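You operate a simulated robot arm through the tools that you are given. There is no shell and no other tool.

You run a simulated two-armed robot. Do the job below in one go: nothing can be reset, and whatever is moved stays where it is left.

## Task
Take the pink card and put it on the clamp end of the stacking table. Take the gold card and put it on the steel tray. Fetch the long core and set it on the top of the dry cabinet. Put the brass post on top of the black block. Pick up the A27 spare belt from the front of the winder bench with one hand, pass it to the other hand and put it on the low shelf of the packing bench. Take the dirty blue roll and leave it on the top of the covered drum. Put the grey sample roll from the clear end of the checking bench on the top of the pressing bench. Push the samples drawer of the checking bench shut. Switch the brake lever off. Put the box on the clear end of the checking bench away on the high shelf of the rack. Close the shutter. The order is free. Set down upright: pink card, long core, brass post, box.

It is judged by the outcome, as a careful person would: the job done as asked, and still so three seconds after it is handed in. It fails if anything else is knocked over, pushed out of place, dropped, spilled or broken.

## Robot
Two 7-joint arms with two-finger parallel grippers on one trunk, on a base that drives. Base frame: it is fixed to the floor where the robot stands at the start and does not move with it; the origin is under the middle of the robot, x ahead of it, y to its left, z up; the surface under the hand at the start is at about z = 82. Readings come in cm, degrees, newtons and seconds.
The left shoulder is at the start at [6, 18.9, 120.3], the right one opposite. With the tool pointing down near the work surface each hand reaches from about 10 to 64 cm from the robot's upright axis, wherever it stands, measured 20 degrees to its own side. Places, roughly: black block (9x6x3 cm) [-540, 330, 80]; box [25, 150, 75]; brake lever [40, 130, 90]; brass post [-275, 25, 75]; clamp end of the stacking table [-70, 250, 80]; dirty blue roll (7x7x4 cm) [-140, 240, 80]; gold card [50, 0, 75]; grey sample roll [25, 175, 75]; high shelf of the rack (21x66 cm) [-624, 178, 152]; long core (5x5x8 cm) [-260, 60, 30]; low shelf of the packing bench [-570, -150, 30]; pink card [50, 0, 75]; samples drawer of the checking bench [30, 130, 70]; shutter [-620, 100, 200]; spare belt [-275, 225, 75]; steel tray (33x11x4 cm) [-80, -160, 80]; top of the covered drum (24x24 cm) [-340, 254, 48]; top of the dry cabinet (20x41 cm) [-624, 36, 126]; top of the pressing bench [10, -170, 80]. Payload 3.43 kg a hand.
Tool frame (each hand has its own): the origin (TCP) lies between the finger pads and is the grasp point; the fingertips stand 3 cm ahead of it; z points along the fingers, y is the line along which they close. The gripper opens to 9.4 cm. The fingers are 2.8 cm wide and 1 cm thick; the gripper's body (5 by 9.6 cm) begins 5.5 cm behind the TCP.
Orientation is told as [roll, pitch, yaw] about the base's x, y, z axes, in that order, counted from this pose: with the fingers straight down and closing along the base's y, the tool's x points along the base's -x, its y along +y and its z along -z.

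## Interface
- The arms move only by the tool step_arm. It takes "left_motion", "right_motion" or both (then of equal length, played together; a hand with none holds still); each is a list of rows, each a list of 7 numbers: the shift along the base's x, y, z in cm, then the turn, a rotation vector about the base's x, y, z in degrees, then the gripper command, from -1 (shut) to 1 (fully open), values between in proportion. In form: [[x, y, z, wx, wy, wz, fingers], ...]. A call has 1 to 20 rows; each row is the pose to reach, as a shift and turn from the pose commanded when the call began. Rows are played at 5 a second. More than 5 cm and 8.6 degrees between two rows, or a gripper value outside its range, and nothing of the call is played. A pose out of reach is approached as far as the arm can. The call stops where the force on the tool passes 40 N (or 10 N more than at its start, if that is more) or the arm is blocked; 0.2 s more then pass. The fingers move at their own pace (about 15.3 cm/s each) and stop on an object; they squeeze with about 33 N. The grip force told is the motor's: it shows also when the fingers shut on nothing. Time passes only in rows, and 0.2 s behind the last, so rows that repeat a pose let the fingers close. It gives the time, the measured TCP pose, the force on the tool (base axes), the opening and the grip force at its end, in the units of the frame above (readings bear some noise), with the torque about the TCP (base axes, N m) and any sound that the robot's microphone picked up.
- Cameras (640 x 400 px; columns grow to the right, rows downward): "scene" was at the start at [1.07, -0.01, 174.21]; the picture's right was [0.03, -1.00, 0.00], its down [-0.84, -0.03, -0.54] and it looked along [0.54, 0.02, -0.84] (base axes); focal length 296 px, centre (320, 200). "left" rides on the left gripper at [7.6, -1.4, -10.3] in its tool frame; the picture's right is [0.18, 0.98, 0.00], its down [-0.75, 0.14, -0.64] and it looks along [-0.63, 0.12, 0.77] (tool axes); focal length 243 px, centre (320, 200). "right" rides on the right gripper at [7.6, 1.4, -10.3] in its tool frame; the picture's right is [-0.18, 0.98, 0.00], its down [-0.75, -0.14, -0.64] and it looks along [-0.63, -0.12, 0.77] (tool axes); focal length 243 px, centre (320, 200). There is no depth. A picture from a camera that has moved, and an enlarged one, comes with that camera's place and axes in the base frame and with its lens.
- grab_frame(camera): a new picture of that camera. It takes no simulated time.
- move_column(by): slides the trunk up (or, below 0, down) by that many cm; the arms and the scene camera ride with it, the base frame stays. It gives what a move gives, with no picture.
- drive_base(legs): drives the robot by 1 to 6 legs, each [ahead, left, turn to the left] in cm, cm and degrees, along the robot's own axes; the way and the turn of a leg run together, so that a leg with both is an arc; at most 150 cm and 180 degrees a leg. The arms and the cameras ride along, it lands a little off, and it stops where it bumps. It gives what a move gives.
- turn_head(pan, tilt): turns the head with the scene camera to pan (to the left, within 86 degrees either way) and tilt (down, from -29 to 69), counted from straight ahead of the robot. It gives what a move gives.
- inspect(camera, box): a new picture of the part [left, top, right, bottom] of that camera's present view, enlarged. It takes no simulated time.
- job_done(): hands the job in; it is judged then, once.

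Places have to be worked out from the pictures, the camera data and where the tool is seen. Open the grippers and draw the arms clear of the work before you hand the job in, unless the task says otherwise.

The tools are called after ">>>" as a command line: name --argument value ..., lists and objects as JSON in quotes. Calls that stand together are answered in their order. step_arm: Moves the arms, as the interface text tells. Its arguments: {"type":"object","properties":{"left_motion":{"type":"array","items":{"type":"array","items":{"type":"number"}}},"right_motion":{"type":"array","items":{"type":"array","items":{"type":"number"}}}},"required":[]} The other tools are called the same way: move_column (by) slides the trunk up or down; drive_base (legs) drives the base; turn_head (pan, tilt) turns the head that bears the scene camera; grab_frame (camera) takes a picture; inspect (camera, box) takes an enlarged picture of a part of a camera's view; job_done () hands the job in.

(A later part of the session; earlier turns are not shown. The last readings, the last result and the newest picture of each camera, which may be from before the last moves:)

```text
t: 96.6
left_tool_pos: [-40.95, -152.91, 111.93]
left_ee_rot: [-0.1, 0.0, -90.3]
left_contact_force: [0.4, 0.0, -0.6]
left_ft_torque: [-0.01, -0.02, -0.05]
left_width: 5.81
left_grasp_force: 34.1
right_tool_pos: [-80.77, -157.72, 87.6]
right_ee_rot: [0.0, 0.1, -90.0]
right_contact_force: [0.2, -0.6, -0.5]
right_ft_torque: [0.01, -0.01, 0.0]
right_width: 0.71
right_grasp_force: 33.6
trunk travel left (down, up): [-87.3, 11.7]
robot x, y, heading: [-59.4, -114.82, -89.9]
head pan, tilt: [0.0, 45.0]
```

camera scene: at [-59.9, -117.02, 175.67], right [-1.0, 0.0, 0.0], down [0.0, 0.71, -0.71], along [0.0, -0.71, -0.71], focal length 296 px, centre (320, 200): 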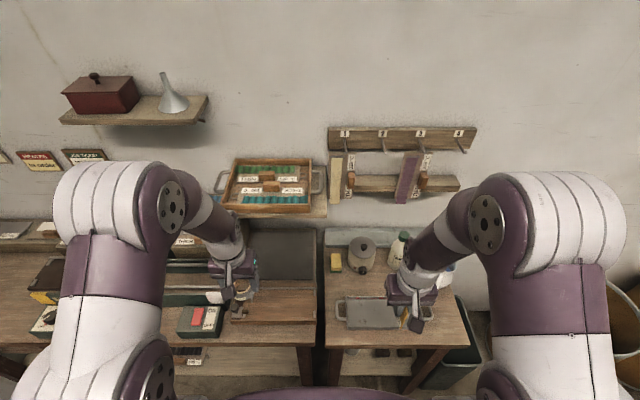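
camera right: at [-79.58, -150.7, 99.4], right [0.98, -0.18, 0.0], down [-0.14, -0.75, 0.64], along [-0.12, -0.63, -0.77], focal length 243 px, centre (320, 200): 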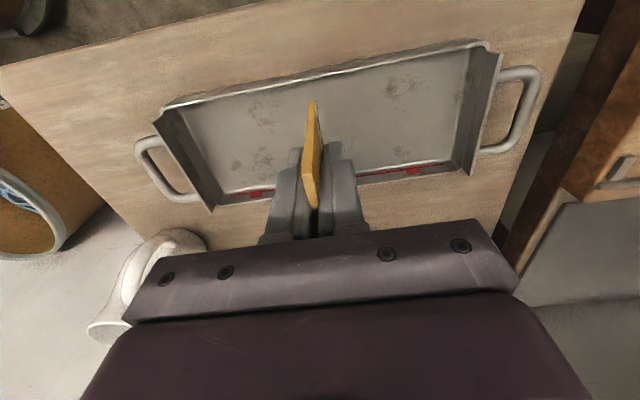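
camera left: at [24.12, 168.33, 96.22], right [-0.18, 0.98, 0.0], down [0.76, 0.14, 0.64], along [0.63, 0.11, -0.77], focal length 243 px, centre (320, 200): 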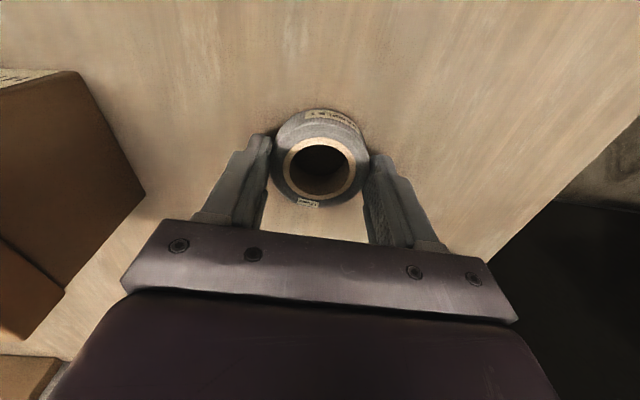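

>>> step_arm --right_motion '[[0, 0, -0.3, 0, 0, 0, -1], [0, 0, -0.6, 0, 0, 0, -1], [0, 0, -0.9, 0, 0, 0, -1]]'

>>> inspect --camera "right" --box '[240, 60, 400, 220]'

```text
t: 97.4
left_tool_pos: [-41.05, -152.89, 112.09]
left_ee_rot: [0.0, 0.2, -90.4]
left_contact_force: [-0.2, 0.8, 0.0]
left_ft_torque: [-0.02, 0.03, 0.01]
left_width: 5.81
left_grasp_force: 33.3
right_tool_pos: [-80.86, -157.56, 86.55]
right_ee_rot: [-0.1, 0.2, -90.0]
right_contact_force: [-0.4, 0.4, -0.5]
right_ft_torque: [0.01, 0.0, -0.03]
right_width: 0.72
right_grasp_force: 32.5
trunk travel left (down, up): [-87.3, 11.7]
robot x, y, heading: [-59.72, -114.79, -90.3]
head pan, tilt: [0.0, 45.0]
```

```text
2.50 times, centred on (320, 140) of right
camera zoom: at [-79.46, -150.01, 96.82], right [0.98, -0.18, 0.0], down [-0.14, -0.75, 0.64], along [-0.12, -0.63, -0.77], focal length 606 px, centre (320, 350)
```

zoom: 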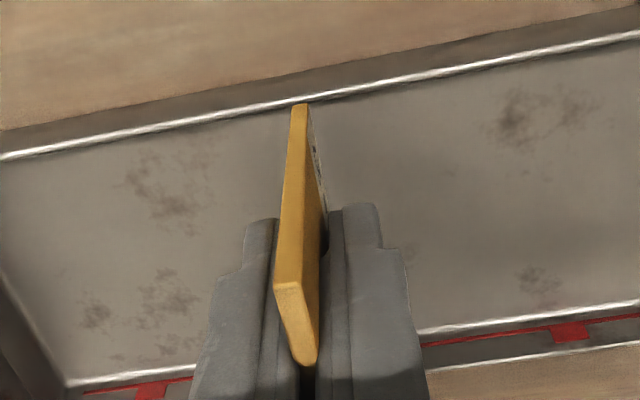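

Still no contact. I'll shift back a little toward the middle and continue down.

>>> step_arm --right_motion '[[0, -0.4, 0, 0, 0, 0, -1], [0, -0.4, -0.3, 0, 0, 0, -1], [0, -0.4, -0.6, 0, 0, 0, -1], [0, -0.4, -0.9, 0, 0, 0, -1]]'

>>> inspect --camera "right" --box '[240, 60, 400, 220]'

```text
t: 98.4
left_tool_pos: [-41.03, -152.82, 112.04]
left_ee_rot: [0.0, 0.0, -90.5]
left_contact_force: [-0.7, 0.9, -0.6]
left_ft_torque: [0.02, 0.03, -0.01]
left_width: 5.84
left_grasp_force: 33.0
right_tool_pos: [-80.87, -158.08, 85.68]
right_ee_rot: [0.0, 0.1, -90.1]
right_contact_force: [-0.1, -0.4, -0.4]
right_ft_torque: [0.01, 0.02, 0.0]
right_width: 0.74
right_grasp_force: 32.9
trunk travel left (down, up): [-87.3, 11.7]
robot x, y, heading: [-59.92, -114.65, -89.9]
head pan, tilt: [0.0, 45.0]
```

```text
2.50 times, centred on (320, 140) of right
camera zoom: at [-79.43, -150.47, 95.91], right [0.98, -0.18, 0.0], down [-0.14, -0.75, 0.64], along [-0.12, -0.63, -0.77], focal length 606 px, centre (320, 350)
```

zoom: 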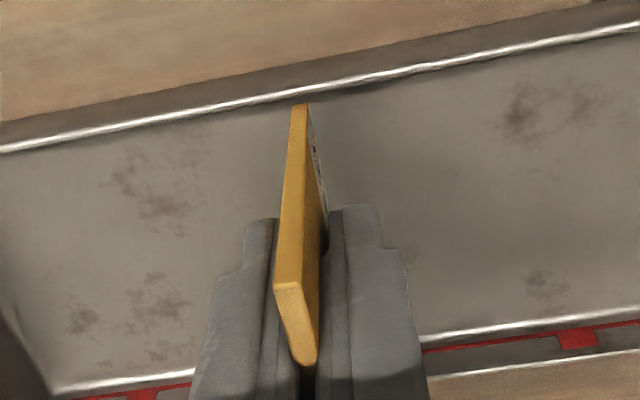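

>>> step_arm --right_motion '[[0, 0, -0.25, 0, 0, 0, -1], [0, 0, -0.5, 0, 0, 0, -1], [0, 0, -0.75, 0, 0, 0, -1], [0, 0, -1.0, 0, 0, 0, -1]]'

```text
t: 99.4
left_tool_pos: [-41.01, -152.99, 112.05]
left_ee_rot: [0.0, 0.0, -90.4]
left_contact_force: [-0.9, -0.1, -0.6]
left_ft_torque: [-0.03, 0.0, 0.0]
left_width: 5.79
left_grasp_force: 33.0
right_tool_pos: [-80.85, -158.11, 84.73]
right_ee_rot: [0.1, 0.1, -89.9]
right_contact_force: [1.0, -0.2, -0.3]
right_ft_torque: [0.02, -0.02, 0.0]
right_width: 0.72
right_grasp_force: 32.9
trunk travel left (down, up): [-87.3, 11.7]
robot x, y, heading: [-60.16, -114.77, -90.1]
head pan, tilt: [0.0, 45.0]
```

>>> step_arm --right_motion '[[0, 0, -0.25, 0, 0, 0, -1], [0, 0, -0.5, 0, 0, 0, -1], [0, 0, -0.75, 0, 0, 0, -1], [0, 0, -1.0, 0, 0, 0, -1]]'

>>> inspect --camera "right" --box '[240, 60, 400, 220]'

>>> inspect --camera "scene" --box '[340, 270, 440, 340]'

```text
t: 100.4
left_tool_pos: [-40.92, -152.66, 112.08]
left_ee_rot: [0.0, -0.2, -90.4]
left_contact_force: [-0.1, 0.5, -0.2]
left_ft_torque: [0.01, 0.02, 0.01]
left_width: 5.84
left_grasp_force: 33.5
right_tool_pos: [-80.45, -158.04, 83.86]
right_ee_rot: [0.0, -0.3, -90.0]
right_contact_force: [-2.6, 1.4, 23.5]
right_ft_torque: [0.29, 0.15, -0.01]
right_width: 0.73
right_grasp_force: 33.0
trunk travel left (down, up): [-87.3, 11.7]
robot x, y, heading: [-60.04, -114.52, -90.2]
head pan, tilt: [0.0, 45.0]
```

```text
2.50 times, centred on (320, 140) of right
camera zoom: at [-79.29, -150.41, 94.0], right [0.98, -0.18, 0.0], down [-0.14, -0.75, 0.65], along [-0.12, -0.63, -0.76], focal length 606 px, centre (320, 350)
```

zoom: 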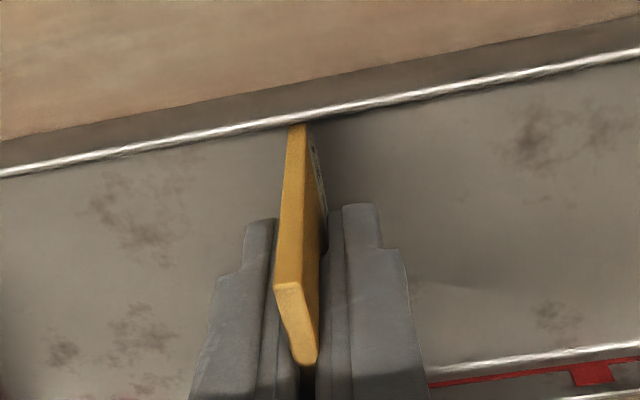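

```text
5.71 times, centred on (390, 305) of scene
camera zoom: at [-59.83, -116.9, 175.71], right [-1.0, 0.0, 0.0], down [0.0, 0.71, -0.71], along [0.0, -0.71, -0.71], focal length 1688 px, centre (-80, -400)
```

zoom: 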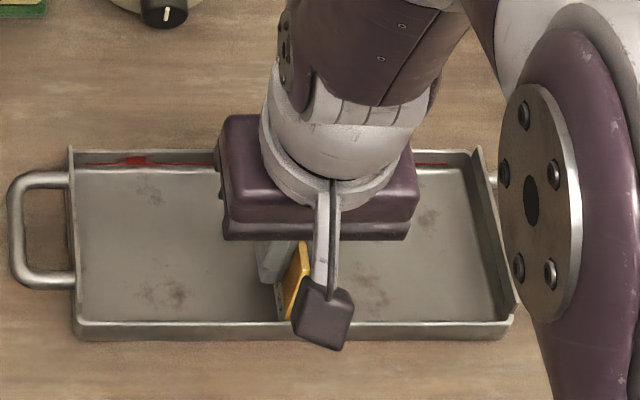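

The card touched down with 23 N. I'll ease up a hair, open the fingers a little and rise straight up.

>>> step_arm --right_motion '[[0, 0, 0.25, 0, 0, 0, -1], [0, 0, 0.25, 0, 0, 0, -1], [0, 0, 0.25, 0, 0, 0, -0.8], [0, 0, 0.25, 0, 0, 0, -0.6], [0, 0, 0.25, 0, 0, 0, -0.35], [0, 0, 0.25, 0, 0, 0, -0.35], [0, 0, 2, 0, 0, 0, -0.35], [0, 0, 5, 0, 0, 0, -0.35], [0, 0, 9, 0, 0, 0, -0.35], [0, 0, 13.5, 0, 0, 0, -0.35], [0, 0, 18, 0, 0, 0, -0.35], [0, 0, 22, 0, 0, 0, -0.35]]'

>>> grab_frame --camera "right"

>>> inspect --camera "scene" --box '[330, 260, 450, 335]'

```text
t: 103.0
left_tool_pos: [-40.94, -152.9, 111.91]
left_ee_rot: [-0.1, 0.0, -90.5]
left_contact_force: [0.1, 0.0, -0.2]
left_ft_torque: [-0.02, 0.02, -0.02]
left_width: 5.84
left_grasp_force: 32.5
right_tool_pos: [-80.79, -157.92, 105.26]
right_ee_rot: [0.0, 0.0, -90.0]
right_contact_force: [-0.2, 0.3, -0.3]
right_ft_torque: [0.03, 0.01, 0.02]
right_width: 3.07
right_grasp_force: 0.2
trunk travel left (down, up): [-87.3, 11.7]
robot x, y, heading: [-60.11, -114.95, -89.7]
head pan, tilt: [0.0, 45.0]
```

```text
taken
camera right: at [-79.38, -150.13, 115.46], right [0.98, -0.18, 0.0], down [-0.14, -0.75, 0.64], along [-0.12, -0.63, -0.77], focal length 243 px, centre (320, 200)
```

right: 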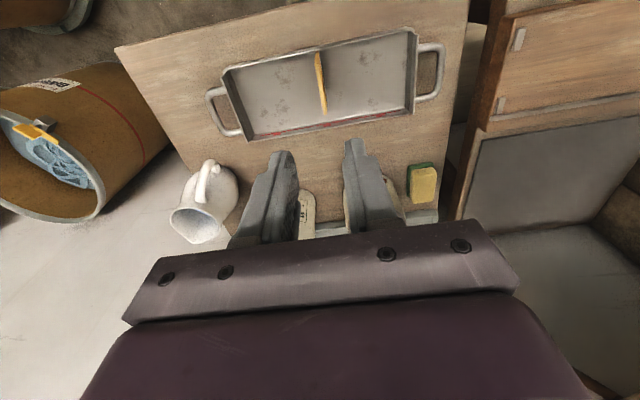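

```text
5.33 times, centred on (390, 298) of scene
camera zoom: at [-59.86, -117.09, 175.66], right [-1.0, 0.0, 0.0], down [0.0, 0.71, -0.71], along [0.0, -0.71, -0.71], focal length 1576 px, centre (-53, -320)
```

zoom: 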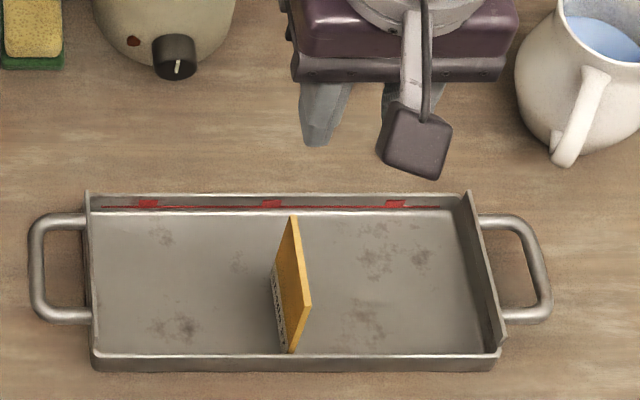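

The gold card stands in the middle of the steel tray. I'll draw the right hand back, then back off and shift left to the pressing bench.

>>> step_arm --right_motion '[[0, 3, 3, 0, 0, 0, -0.35], [0.5, 7, 6, 0, 0, 0, -0.35], [1, 11, 7, 0, 0, 0, -0.35]]'

>>> drive_base --legs '[[-20, 0, 0], [0, 80, 0]]'

>>> turn_head --pan 10 --tilt 40

>>> grab_frame --camera "scene"

>>> grab_frame --camera "left"

```text
refused: row 2 steps farther than a row can; nothing moved
```

```text
t: 108.4
left_tool_pos: [37.23, -131.41, 112.0]
left_ee_rot: [0.0, 0.1, -89.0]
left_contact_force: [0.3, -0.1, 0.0]
left_ft_torque: [0.0, 0.04, 0.02]
left_width: 5.8
left_grasp_force: 33.0
right_tool_pos: [-2.57, -137.28, 105.12]
right_ee_rot: [-0.1, 0.0, -88.6]
right_contact_force: [0.1, -0.6, -0.2]
right_ft_torque: [0.01, -0.03, 0.02]
right_width: 3.05
right_grasp_force: 0.0
trunk travel left (down, up): [-87.3, 11.7]
robot x, y, heading: [16.99, -93.53, -88.6]
head pan, tilt: [0.0, 45.0]
```

```text
t: 109.1
left_tool_pos: [37.02, -131.31, 111.98]
left_ee_rot: [0.0, 0.1, -89.0]
left_contact_force: [0.0, 0.3, -0.7]
left_ft_torque: [0.01, -0.03, 0.0]
left_width: 5.82
left_grasp_force: 33.4
right_tool_pos: [-2.47, -137.24, 105.16]
right_ee_rot: [-0.1, 0.1, -88.6]
right_contact_force: [-0.4, -0.8, 0.2]
right_ft_torque: [0.04, 0.03, 0.0]
right_width: 3.06
right_grasp_force: 0.1
trunk travel left (down, up): [-87.3, 11.7]
robot x, y, heading: [17.0, -93.85, -88.5]
head pan, tilt: [10.0, 40.0]
```

```text
taken
camera scene: at [18.89, -96.39, 176.39], right [-0.98, -0.2, 0.0], down [-0.13, 0.63, -0.77], along [0.15, -0.75, -0.64], focal length 296 px, centre (320, 200)
```

scene: 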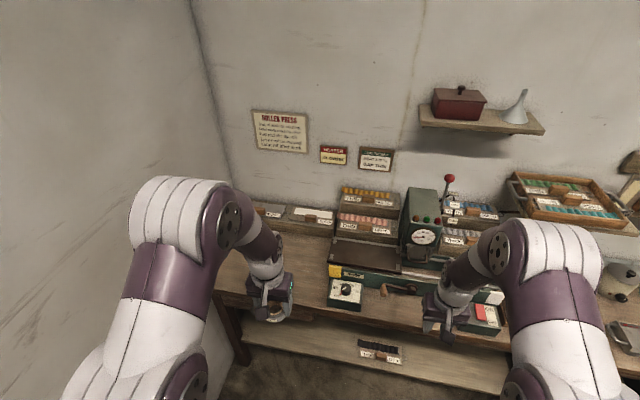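

```text
taken
camera left: at [35.55, -123.79, 122.16], right [0.98, 0.2, 0.0], down [0.15, -0.75, 0.64], along [0.13, -0.63, -0.77], focal length 243 px, centre (320, 200)
```

left: 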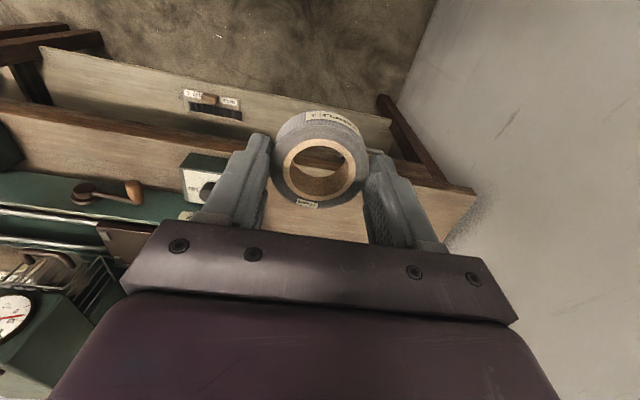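

The arm move was refused for a row that was too long, but the base still drove, and luckily nothing was touched. The right hand must come back before I go closer, because the press stands tall there.

>>> step_arm --right_motion '[[0, 3, 2, 0, 0, 0, -0.35], [0, 6, 4, 0, 0, 0, -0.35], [0, 9, 6, 0, 0, 0, -0.35], [0, 13, 7, 0, 0, 0, -0.35], [0, 16, 7, 0, 0, 0, -0.35]]'

>>> inspect --camera "scene" --box '[220, 170, 540, 370]'

```text
t: 110.3
left_tool_pos: [37.11, -131.38, 112.11]
left_ee_rot: [-0.1, 0.0, -89.0]
left_contact_force: [-0.5, 0.0, -0.1]
left_ft_torque: [0.0, 0.0, 0.02]
left_width: 5.84
left_grasp_force: 33.1
right_tool_pos: [-2.5, -120.96, 112.19]
right_ee_rot: [0.0, 0.1, -88.7]
right_contact_force: [-0.6, 0.4, 0.1]
right_ft_torque: [-0.01, -0.03, -0.02]
right_width: 3.07
right_grasp_force: 0.0
trunk travel left (down, up): [-87.3, 11.7]
robot x, y, heading: [16.87, -94.17, -88.3]
head pan, tilt: [10.0, 40.0]
```

```text
2.00 times, centred on (380, 270) of scene
camera zoom: at [18.86, -96.26, 176.4], right [-0.98, -0.2, 0.0], down [-0.13, 0.63, -0.77], along [0.15, -0.75, -0.64], focal length 591 px, centre (200, 60)
```

zoom: 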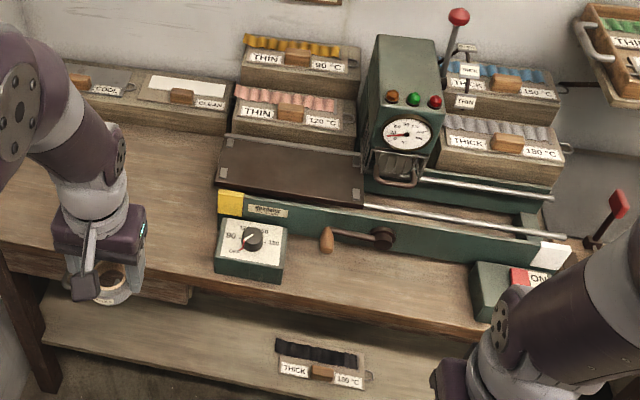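

The bench's left part is clear. I'll drive 21 ahead and 4 left to bring the roll over it.

>>> drive_base --legs '[[21, 4, -1]]'

>>> grab_frame --camera "left"

>>> grab_frame --camera "scene"

```text
t: 112.0
left_tool_pos: [40.64, -152.2, 112.09]
left_ee_rot: [0.0, -0.1, -90.1]
left_contact_force: [-0.5, 0.2, 0.0]
left_ft_torque: [0.01, -0.03, -0.01]
left_width: 5.82
left_grasp_force: 32.7
right_tool_pos: [1.22, -141.29, 112.25]
right_ee_rot: [-0.1, 0.1, -89.8]
right_contact_force: [0.6, 0.1, -0.7]
right_ft_torque: [0.0, -0.04, -0.01]
right_width: 3.05
right_grasp_force: 0.1
trunk travel left (down, up): [-87.3, 11.7]
robot x, y, heading: [21.42, -114.52, -89.5]
head pan, tilt: [10.0, 40.0]
```

```text
taken
camera left: at [39.22, -144.63, 122.21], right [0.98, 0.18, 0.0], down [0.14, -0.75, 0.64], along [0.12, -0.63, -0.77], focal length 243 px, centre (320, 200)
```

left: 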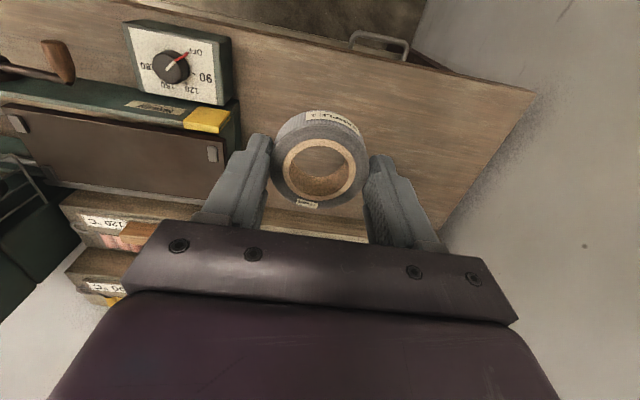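

```text
taken
camera scene: at [23.07, -116.85, 176.4], right [-0.98, -0.18, 0.0], down [-0.11, 0.63, -0.77], along [0.14, -0.75, -0.64], focal length 296 px, centre (320, 200)
```

scene: 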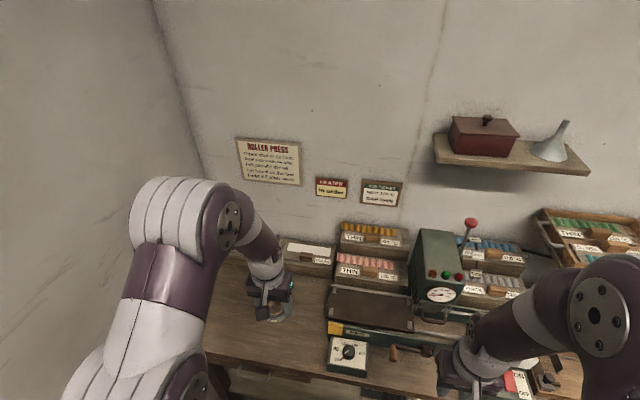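

Below the target, (46, -162) is bare wood clear of the heater box at x 28. I'll move over it and lower most of the way.

>>> step_arm --left_motion '[[2, -4, 0, 0, 0, 0, -1], [4, -8, 0, 0, 0, 0, -1], [5.4, -9.8, -3, 0, 0, 0, -1], [5.4, -9.8, -7, 0, 0, 0, -1], [5.4, -9.8, -11, 0, 0, 0, -1], [5.4, -9.8, -15, 0, 0, 0, -1], [5.4, -9.8, -19, 0, 0, 0, -1], [5.4, -9.8, -23, 0, 0, 0, -1], [5.4, -9.8, -26, 0, 0, 0, -1]]'

>>> grab_frame --camera "left"

```text
t: 114.0
left_tool_pos: [46.43, -162.07, 85.78]
left_ee_rot: [0.0, 0.1, -90.0]
left_contact_force: [-0.2, 0.8, -0.7]
left_ft_torque: [0.0, 0.01, 0.02]
left_width: 5.82
left_grasp_force: 32.8
right_tool_pos: [1.4, -141.46, 112.16]
right_ee_rot: [-0.1, 0.1, -89.7]
right_contact_force: [1.0, 0.5, -0.4]
right_ft_torque: [-0.02, 0.01, 0.03]
right_width: 3.06
right_grasp_force: 0.2
trunk travel left (down, up): [-87.3, 11.7]
robot x, y, heading: [21.9, -114.29, -89.7]
head pan, tilt: [10.0, 40.0]
```

```text
taken
camera left: at [44.95, -154.52, 95.96], right [0.98, 0.18, 0.0], down [0.14, -0.75, 0.64], along [0.12, -0.63, -0.77], focal length 243 px, centre (320, 200)
```

left: 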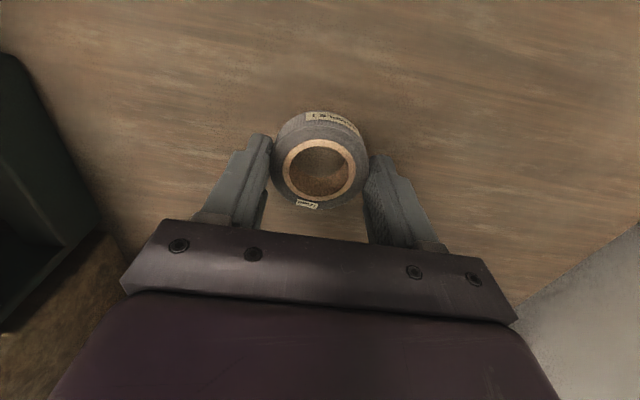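

The roll is over bare wood. I'll lower it in small steps until it touches.

>>> step_arm --left_motion '[[0, 0, -0.4, 0, 0, 0, -1], [0, 0, -0.8, 0, 0, 0, -1], [0, 0, -1.2, 0, 0, 0, -1], [0, 0, -1.6, 0, 0, 0, -1], [0, 0, -2.0, 0, 0, 0, -1]]'

```text
t: 115.2
left_tool_pos: [46.14, -162.18, 84.09]
left_ee_rot: [0.0, 0.0, -90.2]
left_contact_force: [1.9, 0.2, 1.6]
left_ft_torque: [0.04, -0.05, 0.0]
left_width: 5.84
left_grasp_force: 32.6
right_tool_pos: [1.26, -141.41, 112.21]
right_ee_rot: [0.0, 0.0, -89.8]
right_contact_force: [-0.1, 0.9, -0.4]
right_ft_torque: [0.01, -0.02, -0.03]
right_width: 3.05
right_grasp_force: 0.0
trunk travel left (down, up): [-87.3, 11.7]
robot x, y, heading: [21.54, -114.59, -89.6]
head pan, tilt: [10.0, 40.0]
```

>>> step_arm --left_motion '[[0, 0, -0.2, 0, 0, 0, -1], [0, 0, -0.4, 0, 0, 0, -1]]'

```text
t: 115.8
left_tool_pos: [46.06, -162.12, 83.92]
left_ee_rot: [0.1, -0.4, -90.1]
left_contact_force: [5.8, 2.0, 36.8]
left_ft_torque: [0.58, -0.07, -0.05]
left_width: 5.83
left_grasp_force: 32.9
right_tool_pos: [1.1, -140.98, 112.31]
right_ee_rot: [0.0, -0.1, -89.6]
right_contact_force: [-0.1, -0.2, 0.5]
right_ft_torque: [0.02, 0.03, 0.04]
right_width: 3.07
right_grasp_force: 0.1
trunk travel left (down, up): [-87.3, 11.7]
robot x, y, heading: [21.5, -114.64, -89.9]
head pan, tilt: [10.0, 40.0]
```

The roll is firmly on the bench at 37 N. I'll ease up, open, lift the hand away and check.

>>> step_arm --left_motion '[[0, 0, 0.3, 0, 0, 0, -1], [0, 0, 0.3, 0, 0, 0, -1], [0, 0, 0.3, 0, 0, 0, 0.5], [0, 0, 0.3, 0, 0, 0, 1], [0, 0, 0.3, 0, 0, 0, 1], [0, 0, 3, 0, 0, 0, 1], [0, 0, 7, 0, 0, 0, 1], [0, 0, 11.5, 0, 0, 0, 1], [0, 0, 16, 0, 0, 0, 1], [0, 0, 20.5, 0, 0, 0, 1], [0, 0, 25, 0, 0, 0, 1], [0, 4, 27, 0, 0, 0, 1], [-1, 8, 28, 0, 0, 0, 1], [-2, 12, 28, 0, 0, 0, 1]]'

>>> grab_frame --camera "left"

>>> grab_frame --camera "scene"

```text
t: 118.8
left_tool_pos: [44.03, -150.21, 111.97]
left_ee_rot: [0.0, 0.0, -90.1]
left_contact_force: [0.3, 0.1, 0.5]
left_ft_torque: [0.0, 0.0, -0.01]
left_width: 9.42
left_grasp_force: 0.0
right_tool_pos: [1.02, -141.33, 112.37]
right_ee_rot: [0.0, 0.0, -89.8]
right_contact_force: [-0.3, -0.1, -0.4]
right_ft_torque: [-0.01, -0.01, 0.0]
right_width: 3.06
right_grasp_force: 0.1
trunk travel left (down, up): [-87.3, 11.7]
robot x, y, heading: [21.63, -114.61, -89.7]
head pan, tilt: [10.0, 40.0]
```

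```text
taken
camera left: at [42.55, -142.56, 122.05], right [0.98, 0.18, 0.0], down [0.14, -0.75, 0.64], along [0.12, -0.63, -0.77], focal length 243 px, centre (320, 200)
```

left: 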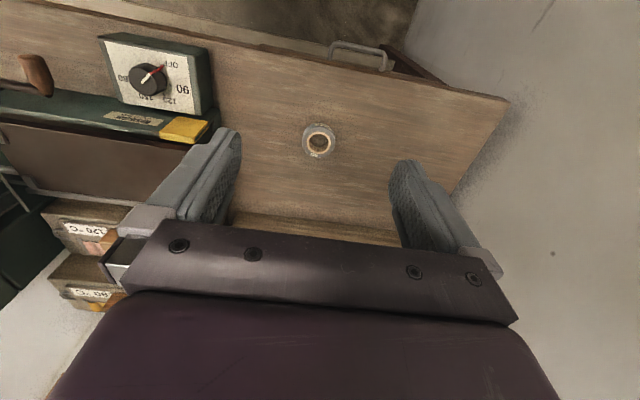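

```text
taken
camera scene: at [23.04, -116.94, 176.4], right [-0.98, -0.18, 0.0], down [-0.11, 0.63, -0.77], along [0.14, -0.75, -0.64], focal length 296 px, centre (320, 200)
```

scene: 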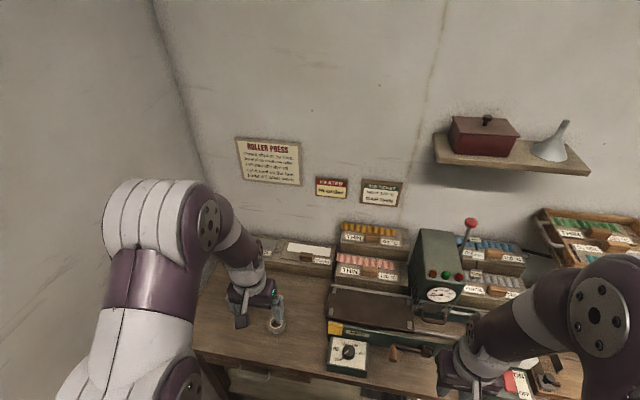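

The grey roll rests alone on the pressing bench. Now I'll go back for the pink card: back off, shift right to clear the bench corner, then turn to face the checking bench.

>>> drive_base --legs '[[-18, 0, 0], [0, -46, 0], [-55, 0, 0], [0, 0, 90]]'

>>> turn_head --pan 0 --tilt 50

>>> grab_frame --camera "scene"

```text
t: 129.2
left_tool_pos: [11.69, -18.62, 111.86]
left_ee_rot: [0.0, 0.1, -2.0]
left_contact_force: [-0.1, 0.3, -0.5]
left_ft_torque: [0.0, 0.02, 0.0]
left_width: 9.39
left_grasp_force: 0.0
right_tool_pos: [1.39, -61.14, 112.26]
right_ee_rot: [0.1, 0.1, -1.4]
right_contact_force: [0.7, 0.1, 0.6]
right_ft_torque: [-0.03, -0.02, 0.02]
right_width: 3.08
right_grasp_force: 0.0
trunk travel left (down, up): [-87.3, 11.7]
robot x, y, heading: [-24.92, -39.77, -1.7]
head pan, tilt: [10.0, 40.0]
```

```text
t: 129.9
left_tool_pos: [11.71, -18.57, 111.86]
left_ee_rot: [0.0, 0.0, -1.9]
left_contact_force: [-0.5, -0.8, 0.0]
left_ft_torque: [-0.01, 0.01, 0.03]
left_width: 9.38
left_grasp_force: 0.1
right_tool_pos: [1.41, -61.07, 112.22]
right_ee_rot: [0.0, 0.1, -1.5]
right_contact_force: [-0.6, 0.1, -0.3]
right_ft_torque: [0.01, 0.0, 0.01]
right_width: 3.05
right_grasp_force: 0.0
trunk travel left (down, up): [-87.3, 11.7]
robot x, y, heading: [-24.92, -40.04, -1.4]
head pan, tilt: [0.0, 50.0]
```

```text
taken
camera scene: at [-23.09, -40.27, 174.98], right [-0.03, -1.0, 0.0], down [-0.77, 0.02, -0.64], along [0.64, -0.02, -0.77], focal length 296 px, centre (320, 200)
```

scene: 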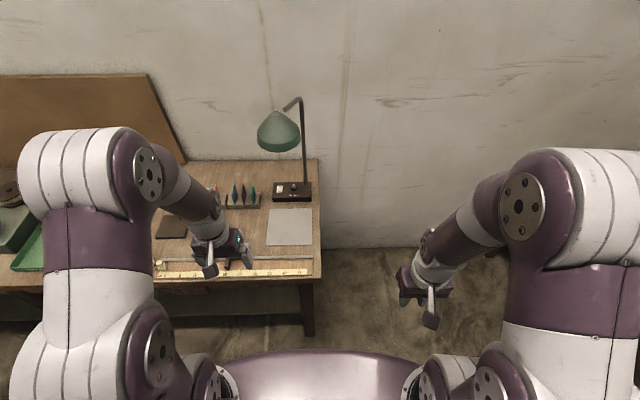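

I'm 1.5° off heading, and the lamp stands at the right end of the bench. I'll straighten and drive to about (0, 3), where the right hand can take the pink card.

>>> drive_base --legs '[[0, 0, 1.5], [0, 43, 0], [24.5, 0, 0]]'

>>> grab_frame --camera "scene"

```text
t: 134.3
left_tool_pos: [35.34, 25.36, 111.91]
left_ee_rot: [0.0, 0.0, -0.1]
left_contact_force: [0.3, 0.9, -0.9]
left_ft_torque: [0.01, 0.03, 0.02]
left_width: 9.4
left_grasp_force: 0.2
right_tool_pos: [26.5, -17.41, 112.17]
right_ee_rot: [0.1, 0.1, 0.4]
right_contact_force: [0.0, -0.2, -0.2]
right_ft_torque: [-0.01, 0.03, 0.0]
right_width: 3.02
right_grasp_force: 0.0
trunk travel left (down, up): [-87.3, 11.7]
robot x, y, heading: [-0.08, 2.59, 0.5]
head pan, tilt: [0.0, 50.0]
```

```text
taken
camera scene: at [1.27, 2.59, 174.98], right [0.01, -1.0, 0.0], down [-0.77, 0.0, -0.64], along [0.64, 0.0, -0.77], focal length 296 px, centre (320, 200)
```

scene: 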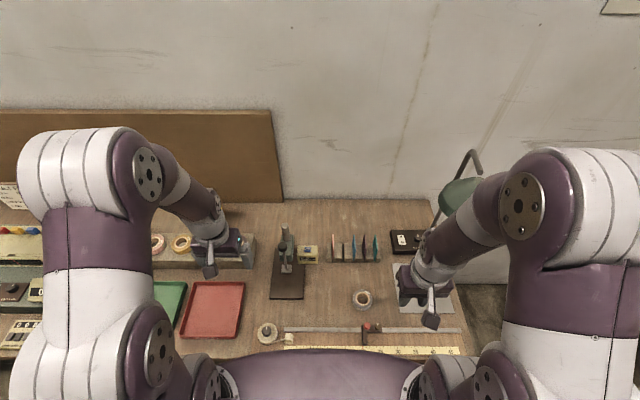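

I'm in place, with the pink card near (54, -1.4). I'll bring the right hand above it and check the alignment.

>>> step_arm --right_motion '[[3.4, 2, -1.5, 0, 0, 0, -0.45], [6.8, 4, -3, 0, 0, 0, -0.45], [10.2, 6, -4.5, 0, 0, 0, -0.45], [13.6, 8, -6, 0, 0, 0, -0.45], [17, 10, -7.5, 0, 0, 0, -0.45], [20.4, 12, -9, 0, 0, 0, -0.45], [23.8, 14, -10.5, 0, 0, 0, -0.45], [27.4, 16, -12, 0, 0, 0, -0.45]]'

>>> inspect --camera "right" --box '[170, 30, 410, 180]'

>>> inspect --camera "scene" --box '[300, 205, 380, 265]'

```text
t: 136.1
left_tool_pos: [35.59, 25.36, 111.73]
left_ee_rot: [0.0, 0.2, -0.1]
left_contact_force: [0.3, 0.3, 1.3]
left_ft_torque: [0.01, 0.03, -0.06]
left_width: 9.39
left_grasp_force: 0.1
right_tool_pos: [54.31, -1.17, 100.03]
right_ee_rot: [0.1, 0.0, 0.4]
right_contact_force: [0.0, -0.5, -0.4]
right_ft_torque: [0.0, 0.01, 0.02]
right_width: 2.59
right_grasp_force: 0.0
trunk travel left (down, up): [-87.3, 11.7]
robot x, y, heading: [-0.5, 2.93, 0.4]
head pan, tilt: [0.0, 50.0]
```

```text
2.67 times, centred on (290, 105) of right
camera zoom: at [46.63, 0.19, 110.24], right [0.18, 0.98, 0.0], down [0.76, -0.14, 0.64], along [0.63, -0.12, -0.77], focal length 647 px, centre (400, 453)
```

zoom: 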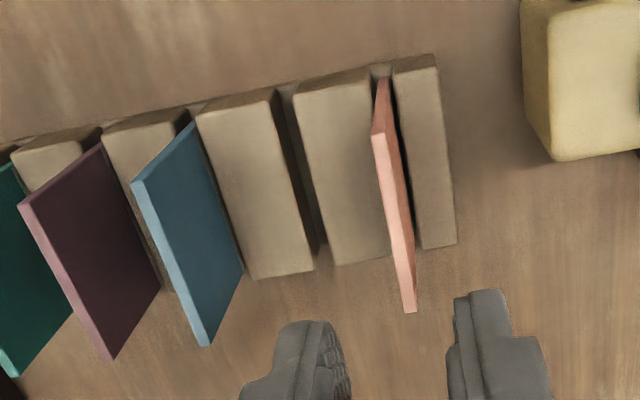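

```text
6.67 times, centred on (340, 235) of scene
camera zoom: at [1.64, 2.64, 174.98], right [0.01, -1.0, 0.0], down [-0.77, 0.0, -0.64], along [0.64, 0.0, -0.77], focal length 1970 px, centre (187, -33)
```

zoom: 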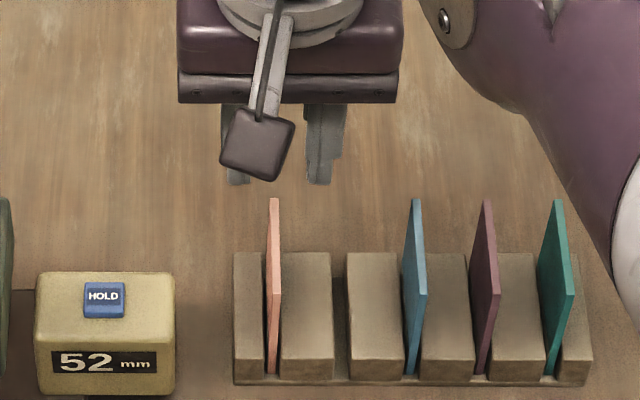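

The card is at y -1.36 with its centre at x 53.95. I'll adjust by 0.2 and descend to grip it.

>>> step_arm --right_motion '[[-0.3, -0.2, 0, 0, 0, 0, -0.45], [-0.3, -0.2, -3, 0, 0, 0, -0.45], [-0.3, -0.2, -6, 0, 0, 0, -0.45], [-0.3, -0.2, -9, 0, 0, 0, -0.45], [-0.3, -0.2, -11.8, 0, 0, 0, -0.45], [-0.3, -0.2, -11.8, 0, 0, 0, -0.45], [-0.3, -0.2, -11.8, 0, 0, 0, -1], [-0.3, -0.2, -11.8, 0, 0, 0, -1], [-0.3, -0.2, -11.8, 0, 0, 0, -1], [-0.3, -0.2, -11.8, 0, 0, 0, -1]]'

```text
t: 138.3
left_tool_pos: [35.57, 25.61, 111.75]
left_ee_rot: [-0.1, 0.1, -0.1]
left_contact_force: [0.3, 0.3, -0.1]
left_ft_torque: [0.0, 0.01, 0.01]
left_width: 9.4
left_grasp_force: 0.1
right_tool_pos: [53.63, -1.62, 88.28]
right_ee_rot: [-0.1, 0.0, 0.3]
right_contact_force: [0.9, 16.6, -0.7]
right_ft_torque: [0.55, 0.0, -0.06]
right_width: 0.71
right_grasp_force: 33.6
trunk travel left (down, up): [-87.3, 11.7]
robot x, y, heading: [-0.37, 3.12, 0.1]
head pan, tilt: [0.0, 50.0]
```

The card is held at 0.71 cm but it pushes sideways by 17 N. I'll shift +y 0.25 to relieve that and then lift.

>>> step_arm --right_motion '[[0, 0.15, 0, 0, 0, 0, -1], [0, 0.25, 0, 0, 0, 0, -1], [0, 0.25, 1.5, 0, 0, 0, -1], [0, 0.25, 3.5, 0, 0, 0, -1], [0, 0.25, 6, 0, 0, 0, -1], [0, 0.25, 9, 0, 0, 0, -1], [0, 0.25, 13, 0, 0, 0, -1], [0, 0.25, 17, 0, 0, 0, -1], [0, 0.25, 20, 0, 0, 0, -1]]'

>>> grab_frame --camera "right"

```text
t: 140.3
left_tool_pos: [35.44, 25.38, 111.85]
left_ee_rot: [0.0, 0.0, -0.1]
left_contact_force: [-1.0, 0.2, 0.2]
left_ft_torque: [0.0, -0.01, 0.0]
left_width: 9.42
left_grasp_force: 0.0
right_tool_pos: [53.52, -1.28, 108.46]
right_ee_rot: [-0.1, 0.0, 0.3]
right_contact_force: [0.2, 1.1, -0.4]
right_ft_torque: [-0.01, 0.02, 0.01]
right_width: 0.74
right_grasp_force: 33.0
trunk travel left (down, up): [-87.3, 11.7]
robot x, y, heading: [-0.45, 2.7, 0.6]
head pan, tilt: [0.0, 50.0]
```

```text
taken
camera right: at [45.89, 0.09, 118.78], right [0.18, 0.98, 0.0], down [0.76, -0.14, 0.64], along [0.63, -0.11, -0.77], focal length 243 px, centre (320, 200)
```

right: 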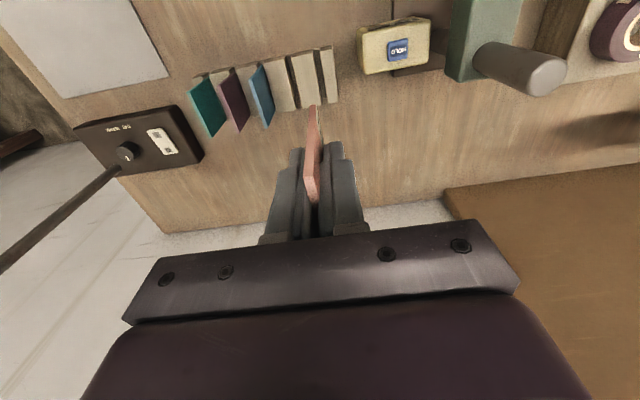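

The pink card is free of the rack. I'll draw the right hand back to the carry position and check that before driving.

>>> step_arm --right_motion '[[-3, -2, 2, 0, 0, 0, -1], [-7, -4, 3.5, 0, 0, 0, -1], [-11, -6.5, 4, 0, 0, 0, -1], [-15, -9, 4, 0, 0, 0, -1], [-19, -12, 4, 0, 0, 0, -1], [-22, -15, 4, 0, 0, 0, -1]]'

```text
t: 141.7
left_tool_pos: [35.51, 25.25, 111.77]
left_ee_rot: [0.0, 0.0, -0.2]
left_contact_force: [-0.1, -0.6, -0.1]
left_ft_torque: [-0.03, -0.01, 0.0]
left_width: 9.4
left_grasp_force: 0.0
right_tool_pos: [31.43, -16.15, 112.7]
right_ee_rot: [0.0, 0.0, 0.4]
right_contact_force: [-0.4, 0.5, -0.3]
right_ft_torque: [0.0, 0.0, -0.02]
right_width: 0.71
right_grasp_force: 33.5
trunk travel left (down, up): [-87.3, 11.7]
robot x, y, heading: [-0.26, 2.69, 0.2]
head pan, tilt: [0.0, 50.0]
```

The card is stowed. I'll back away, drive left and turn to face the stacking table.

>>> drive_base --legs '[[-55, 0, 0], [0, 90, 0], [0, 0, 90]]'

>>> turn_head --pan 0 --tilt 25

>>> grab_frame --camera "scene"

>>> turn_head --pan 60 --tilt 15

>>> grab_frame --camera "scene"

```text
t: 152.9
left_tool_pos: [-77.43, 128.91, 111.82]
left_ee_rot: [0.0, 0.1, 88.3]
left_contact_force: [0.2, 0.0, 0.6]
left_ft_torque: [-0.02, 0.01, 0.03]
left_width: 9.41
left_grasp_force: 0.1
right_tool_pos: [-36.2, 123.87, 112.59]
right_ee_rot: [0.1, 0.2, 88.7]
right_contact_force: [-0.5, -0.9, -0.1]
right_ft_torque: [0.0, 0.01, 0.0]
right_width: 0.74
right_grasp_force: 33.4
trunk travel left (down, up): [-87.3, 11.7]
robot x, y, heading: [-55.82, 92.2, 88.6]
head pan, tilt: [0.0, 50.0]
```

```text
t: 153.8
left_tool_pos: [-77.51, 128.84, 111.83]
left_ee_rot: [0.0, 0.1, 88.3]
left_contact_force: [-0.1, -1.0, 0.6]
left_ft_torque: [0.0, -0.01, -0.03]
left_width: 9.41
left_grasp_force: 0.0
right_tool_pos: [-36.39, 123.83, 112.64]
right_ee_rot: [-0.1, 0.1, 88.7]
right_contact_force: [-0.6, 0.4, -0.1]
right_ft_torque: [0.02, 0.03, 0.03]
right_width: 0.72
right_grasp_force: 33.2
trunk travel left (down, up): [-87.3, 11.7]
robot x, y, heading: [-55.67, 92.35, 88.6]
head pan, tilt: [0.0, 25.0]
```

```text
taken
camera scene: at [-55.88, 95.4, 178.72], right [1.0, -0.02, 0.0], down [-0.01, -0.42, -0.91], along [0.02, 0.91, -0.42], focal length 296 px, centre (320, 200)
```

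scene: 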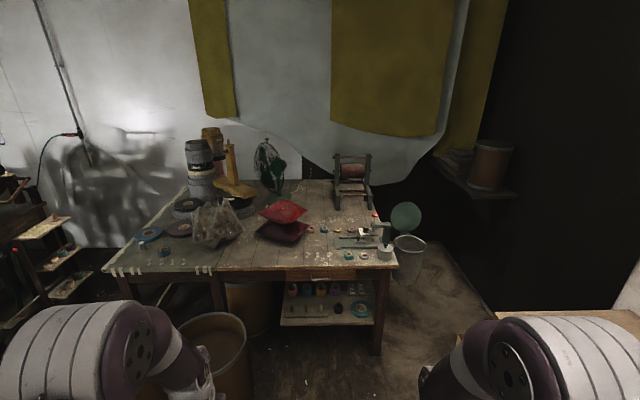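

```text
t: 155.1
left_tool_pos: [-77.65, 128.83, 111.77]
left_ee_rot: [0.1, 0.1, 88.3]
left_contact_force: [-0.8, -0.5, 0.1]
left_ft_torque: [-0.01, 0.0, -0.01]
left_width: 9.4
left_grasp_force: 0.2
right_tool_pos: [-36.38, 123.81, 112.61]
right_ee_rot: [-0.1, 0.1, 88.6]
right_contact_force: [0.1, -0.1, 0.0]
right_ft_torque: [-0.02, -0.01, 0.02]
right_width: 0.74
right_grasp_force: 33.1
trunk travel left (down, up): [-87.3, 11.7]
robot x, y, heading: [-55.68, 92.72, 89.0]
head pan, tilt: [60.0, 15.0]
```

```text
taken
camera scene: at [-64.07, 91.06, 180.35], right [0.52, 0.85, 0.0], down [0.22, -0.13, -0.97], along [-0.82, 0.5, -0.26], focal length 296 px, centre (320, 200)
```

scene: 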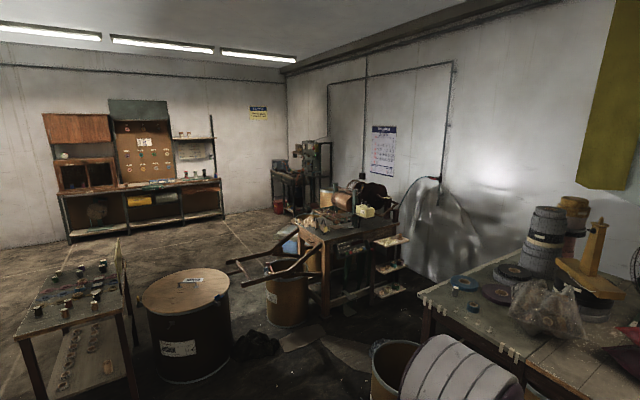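

Now I can see the stacking table and the far wall. I'll zoom in on the table top and the rack wall to plan the placements.

>>> inspect --camera "scene" --box '[20, 90, 300, 265]'

>>> turn_head --pan -5 --tilt 25

>>> inspect --camera "scene" --box '[200, 170, 440, 320]'

>>> inspect --camera "scene" --box '[80, 110, 320, 260]'

```text
2.29 times, centred on (160, 178) of scene
camera zoom: at [-64.07, 91.06, 180.35], right [0.52, 0.85, 0.0], down [0.22, -0.13, -0.97], along [-0.82, 0.5, -0.26], focal length 675 px, centre (686, 251)
```

zoom: 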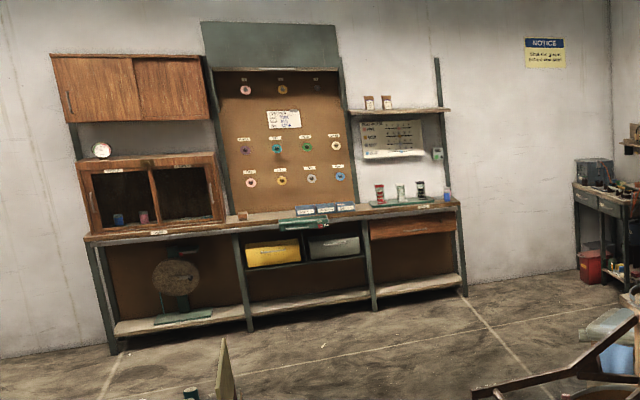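

```text
t: 156.5
left_tool_pos: [-77.55, 128.9, 111.84]
left_ee_rot: [0.0, 0.1, 88.3]
left_contact_force: [-0.3, 0.7, -0.1]
left_ft_torque: [0.0, -0.03, -0.01]
left_width: 9.38
left_grasp_force: 0.1
right_tool_pos: [-36.24, 123.82, 112.76]
right_ee_rot: [0.1, 0.1, 88.7]
right_contact_force: [-0.6, 0.2, 0.5]
right_ft_torque: [0.01, 0.01, 0.07]
right_width: 0.75
right_grasp_force: 33.1
trunk travel left (down, up): [-87.3, 11.7]
robot x, y, heading: [-56.11, 92.43, 88.8]
head pan, tilt: [-5.0, 25.0]
```

```text
2.67 times, centred on (320, 245) of scene
camera zoom: at [-55.09, 95.35, 178.73], right [0.99, -0.11, 0.0], down [-0.05, -0.42, -0.91], along [0.1, 0.9, -0.42], focal length 788 px, centre (320, 80)
```

zoom: 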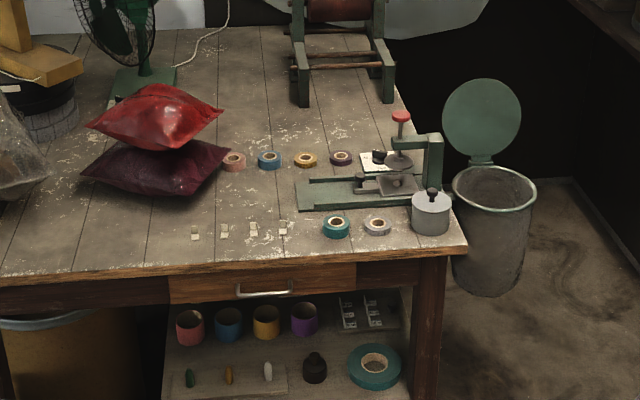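

```text
2.67 times, centred on (200, 185) of scene
camera zoom: at [-55.09, 95.35, 178.73], right [0.99, -0.11, 0.0], down [-0.05, -0.42, -0.91], along [0.1, 0.9, -0.42], focal length 788 px, centre (640, 240)
```

zoom: 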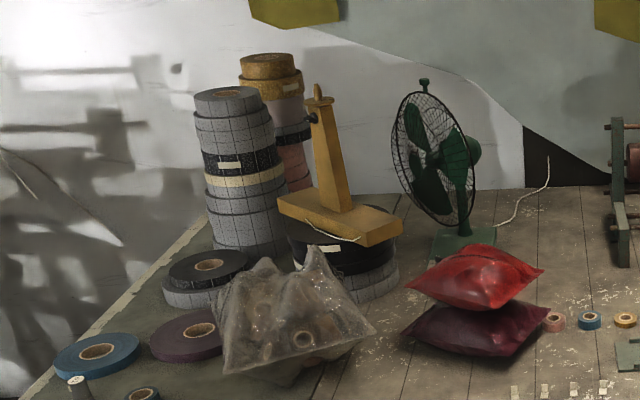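

The clamp device stands at the right end of this table, and about (-56, 246) is clear of the ribbon rolls, clips and press base. I'll pull the left hand in, drive up squarely and look again.

>>> step_arm --left_motion '[[0, -4, 1, 0, 0, 0, 0], [0, -8, 2, 0, 0, 0, -1], [0, -11, 2, 0, 0, 0, -1]]'

>>> drive_base --legs '[[0, -4, 1.3], [85, 0, 0]]'

>>> turn_head --pan 0 --tilt 45

>>> grab_frame --camera "scene"

```text
t: 157.3
left_tool_pos: [-77.91, 117.77, 113.9]
left_ee_rot: [0.0, 0.1, 88.2]
left_contact_force: [0.0, 0.0, 0.0]
left_ft_torque: [-0.01, 0.03, -0.01]
left_width: 0.02
left_grasp_force: 33.5
right_tool_pos: [-36.33, 123.77, 112.77]
right_ee_rot: [0.0, 0.0, 88.6]
right_contact_force: [-0.8, -0.5, -0.9]
right_ft_torque: [0.04, 0.0, -0.01]
right_width: 0.74
right_grasp_force: 33.0
trunk travel left (down, up): [-87.3, 11.7]
robot x, y, heading: [-56.31, 92.55, 88.7]
head pan, tilt: [-5.0, 25.0]
```

```text
t: 162.3
left_tool_pos: [-75.44, 203.22, 113.77]
left_ee_rot: [-0.1, 0.0, 90.3]
left_contact_force: [0.6, -0.7, 0.3]
left_ft_torque: [-0.04, 0.01, -0.03]
left_width: 0.0
left_grasp_force: 33.3
right_tool_pos: [-33.95, 210.73, 112.75]
right_ee_rot: [0.0, 0.0, 90.8]
right_contact_force: [-0.6, 0.3, 0.0]
right_ft_torque: [-0.03, 0.0, 0.02]
right_width: 0.73
right_grasp_force: 32.9
trunk travel left (down, up): [-87.3, 11.7]
robot x, y, heading: [-52.8, 178.53, 90.8]
head pan, tilt: [-5.0, 25.0]
```

```text
t: 163.1
left_tool_pos: [-75.35, 203.28, 113.84]
left_ee_rot: [0.1, 0.1, 90.4]
left_contact_force: [-0.3, 0.5, 0.2]
left_ft_torque: [0.03, 0.01, 0.0]
left_width: 0.0
left_grasp_force: 33.3
right_tool_pos: [-34.04, 210.82, 112.79]
right_ee_rot: [0.0, 0.2, 90.7]
right_contact_force: [0.2, -0.4, -0.1]
right_ft_torque: [0.0, 0.0, 0.02]
right_width: 0.73
right_grasp_force: 32.8
trunk travel left (down, up): [-87.3, 11.7]
robot x, y, heading: [-52.71, 178.35, 91.2]
head pan, tilt: [0.0, 45.0]
```

```text
taken
camera scene: at [-52.56, 180.58, 175.68], right [1.0, 0.01, 0.0], down [0.01, -0.71, -0.71], along [-0.01, 0.71, -0.71], focal length 296 px, centre (320, 200)
```

scene: 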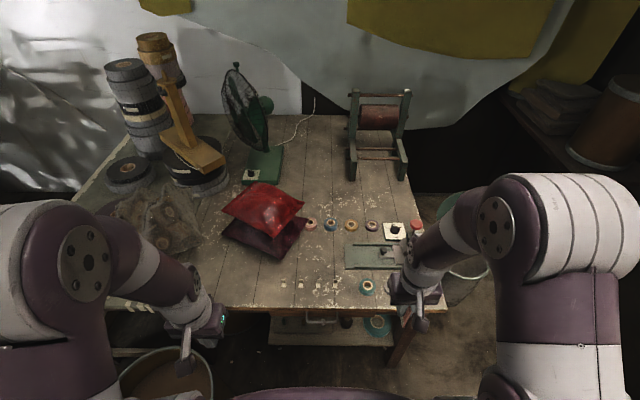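

The patch around (-57, 245) is clear. I'll drive another 18 cm closer.

>>> drive_base --legs '[[18, 0, -0.8]]'

>>> inspect --camera "scene" --box '[220, 220, 420, 345]'

```text
t: 164.6
left_tool_pos: [-75.29, 220.8, 113.87]
left_ee_rot: [0.0, 0.0, 89.7]
left_contact_force: [0.3, -0.3, -0.3]
left_ft_torque: [-0.01, -0.02, 0.0]
left_width: 0.02
left_grasp_force: 33.3
right_tool_pos: [-33.81, 227.85, 112.77]
right_ee_rot: [0.0, 0.0, 90.2]
right_contact_force: [-0.2, -0.4, 0.1]
right_ft_torque: [-0.01, -0.01, -0.03]
right_width: 0.76
right_grasp_force: 32.9
trunk travel left (down, up): [-87.3, 11.7]
robot x, y, heading: [-52.69, 196.42, 90.2]
head pan, tilt: [0.0, 45.0]
```

```text
3.20 times, centred on (320, 282) of scene
camera zoom: at [-52.68, 197.76, 175.68], right [1.0, 0.0, 0.0], down [0.0, -0.71, -0.71], along [0.0, 0.71, -0.71], focal length 946 px, centre (320, -64)
```

zoom: 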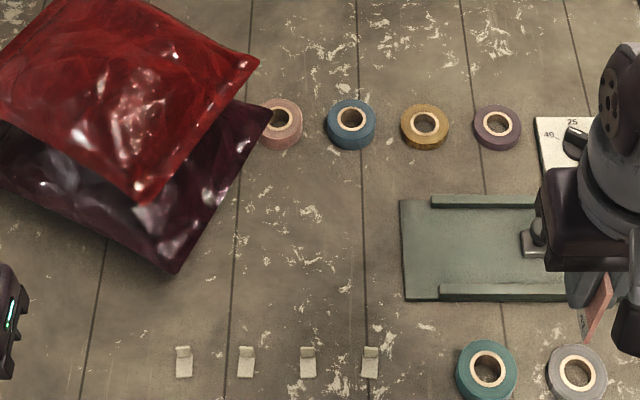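

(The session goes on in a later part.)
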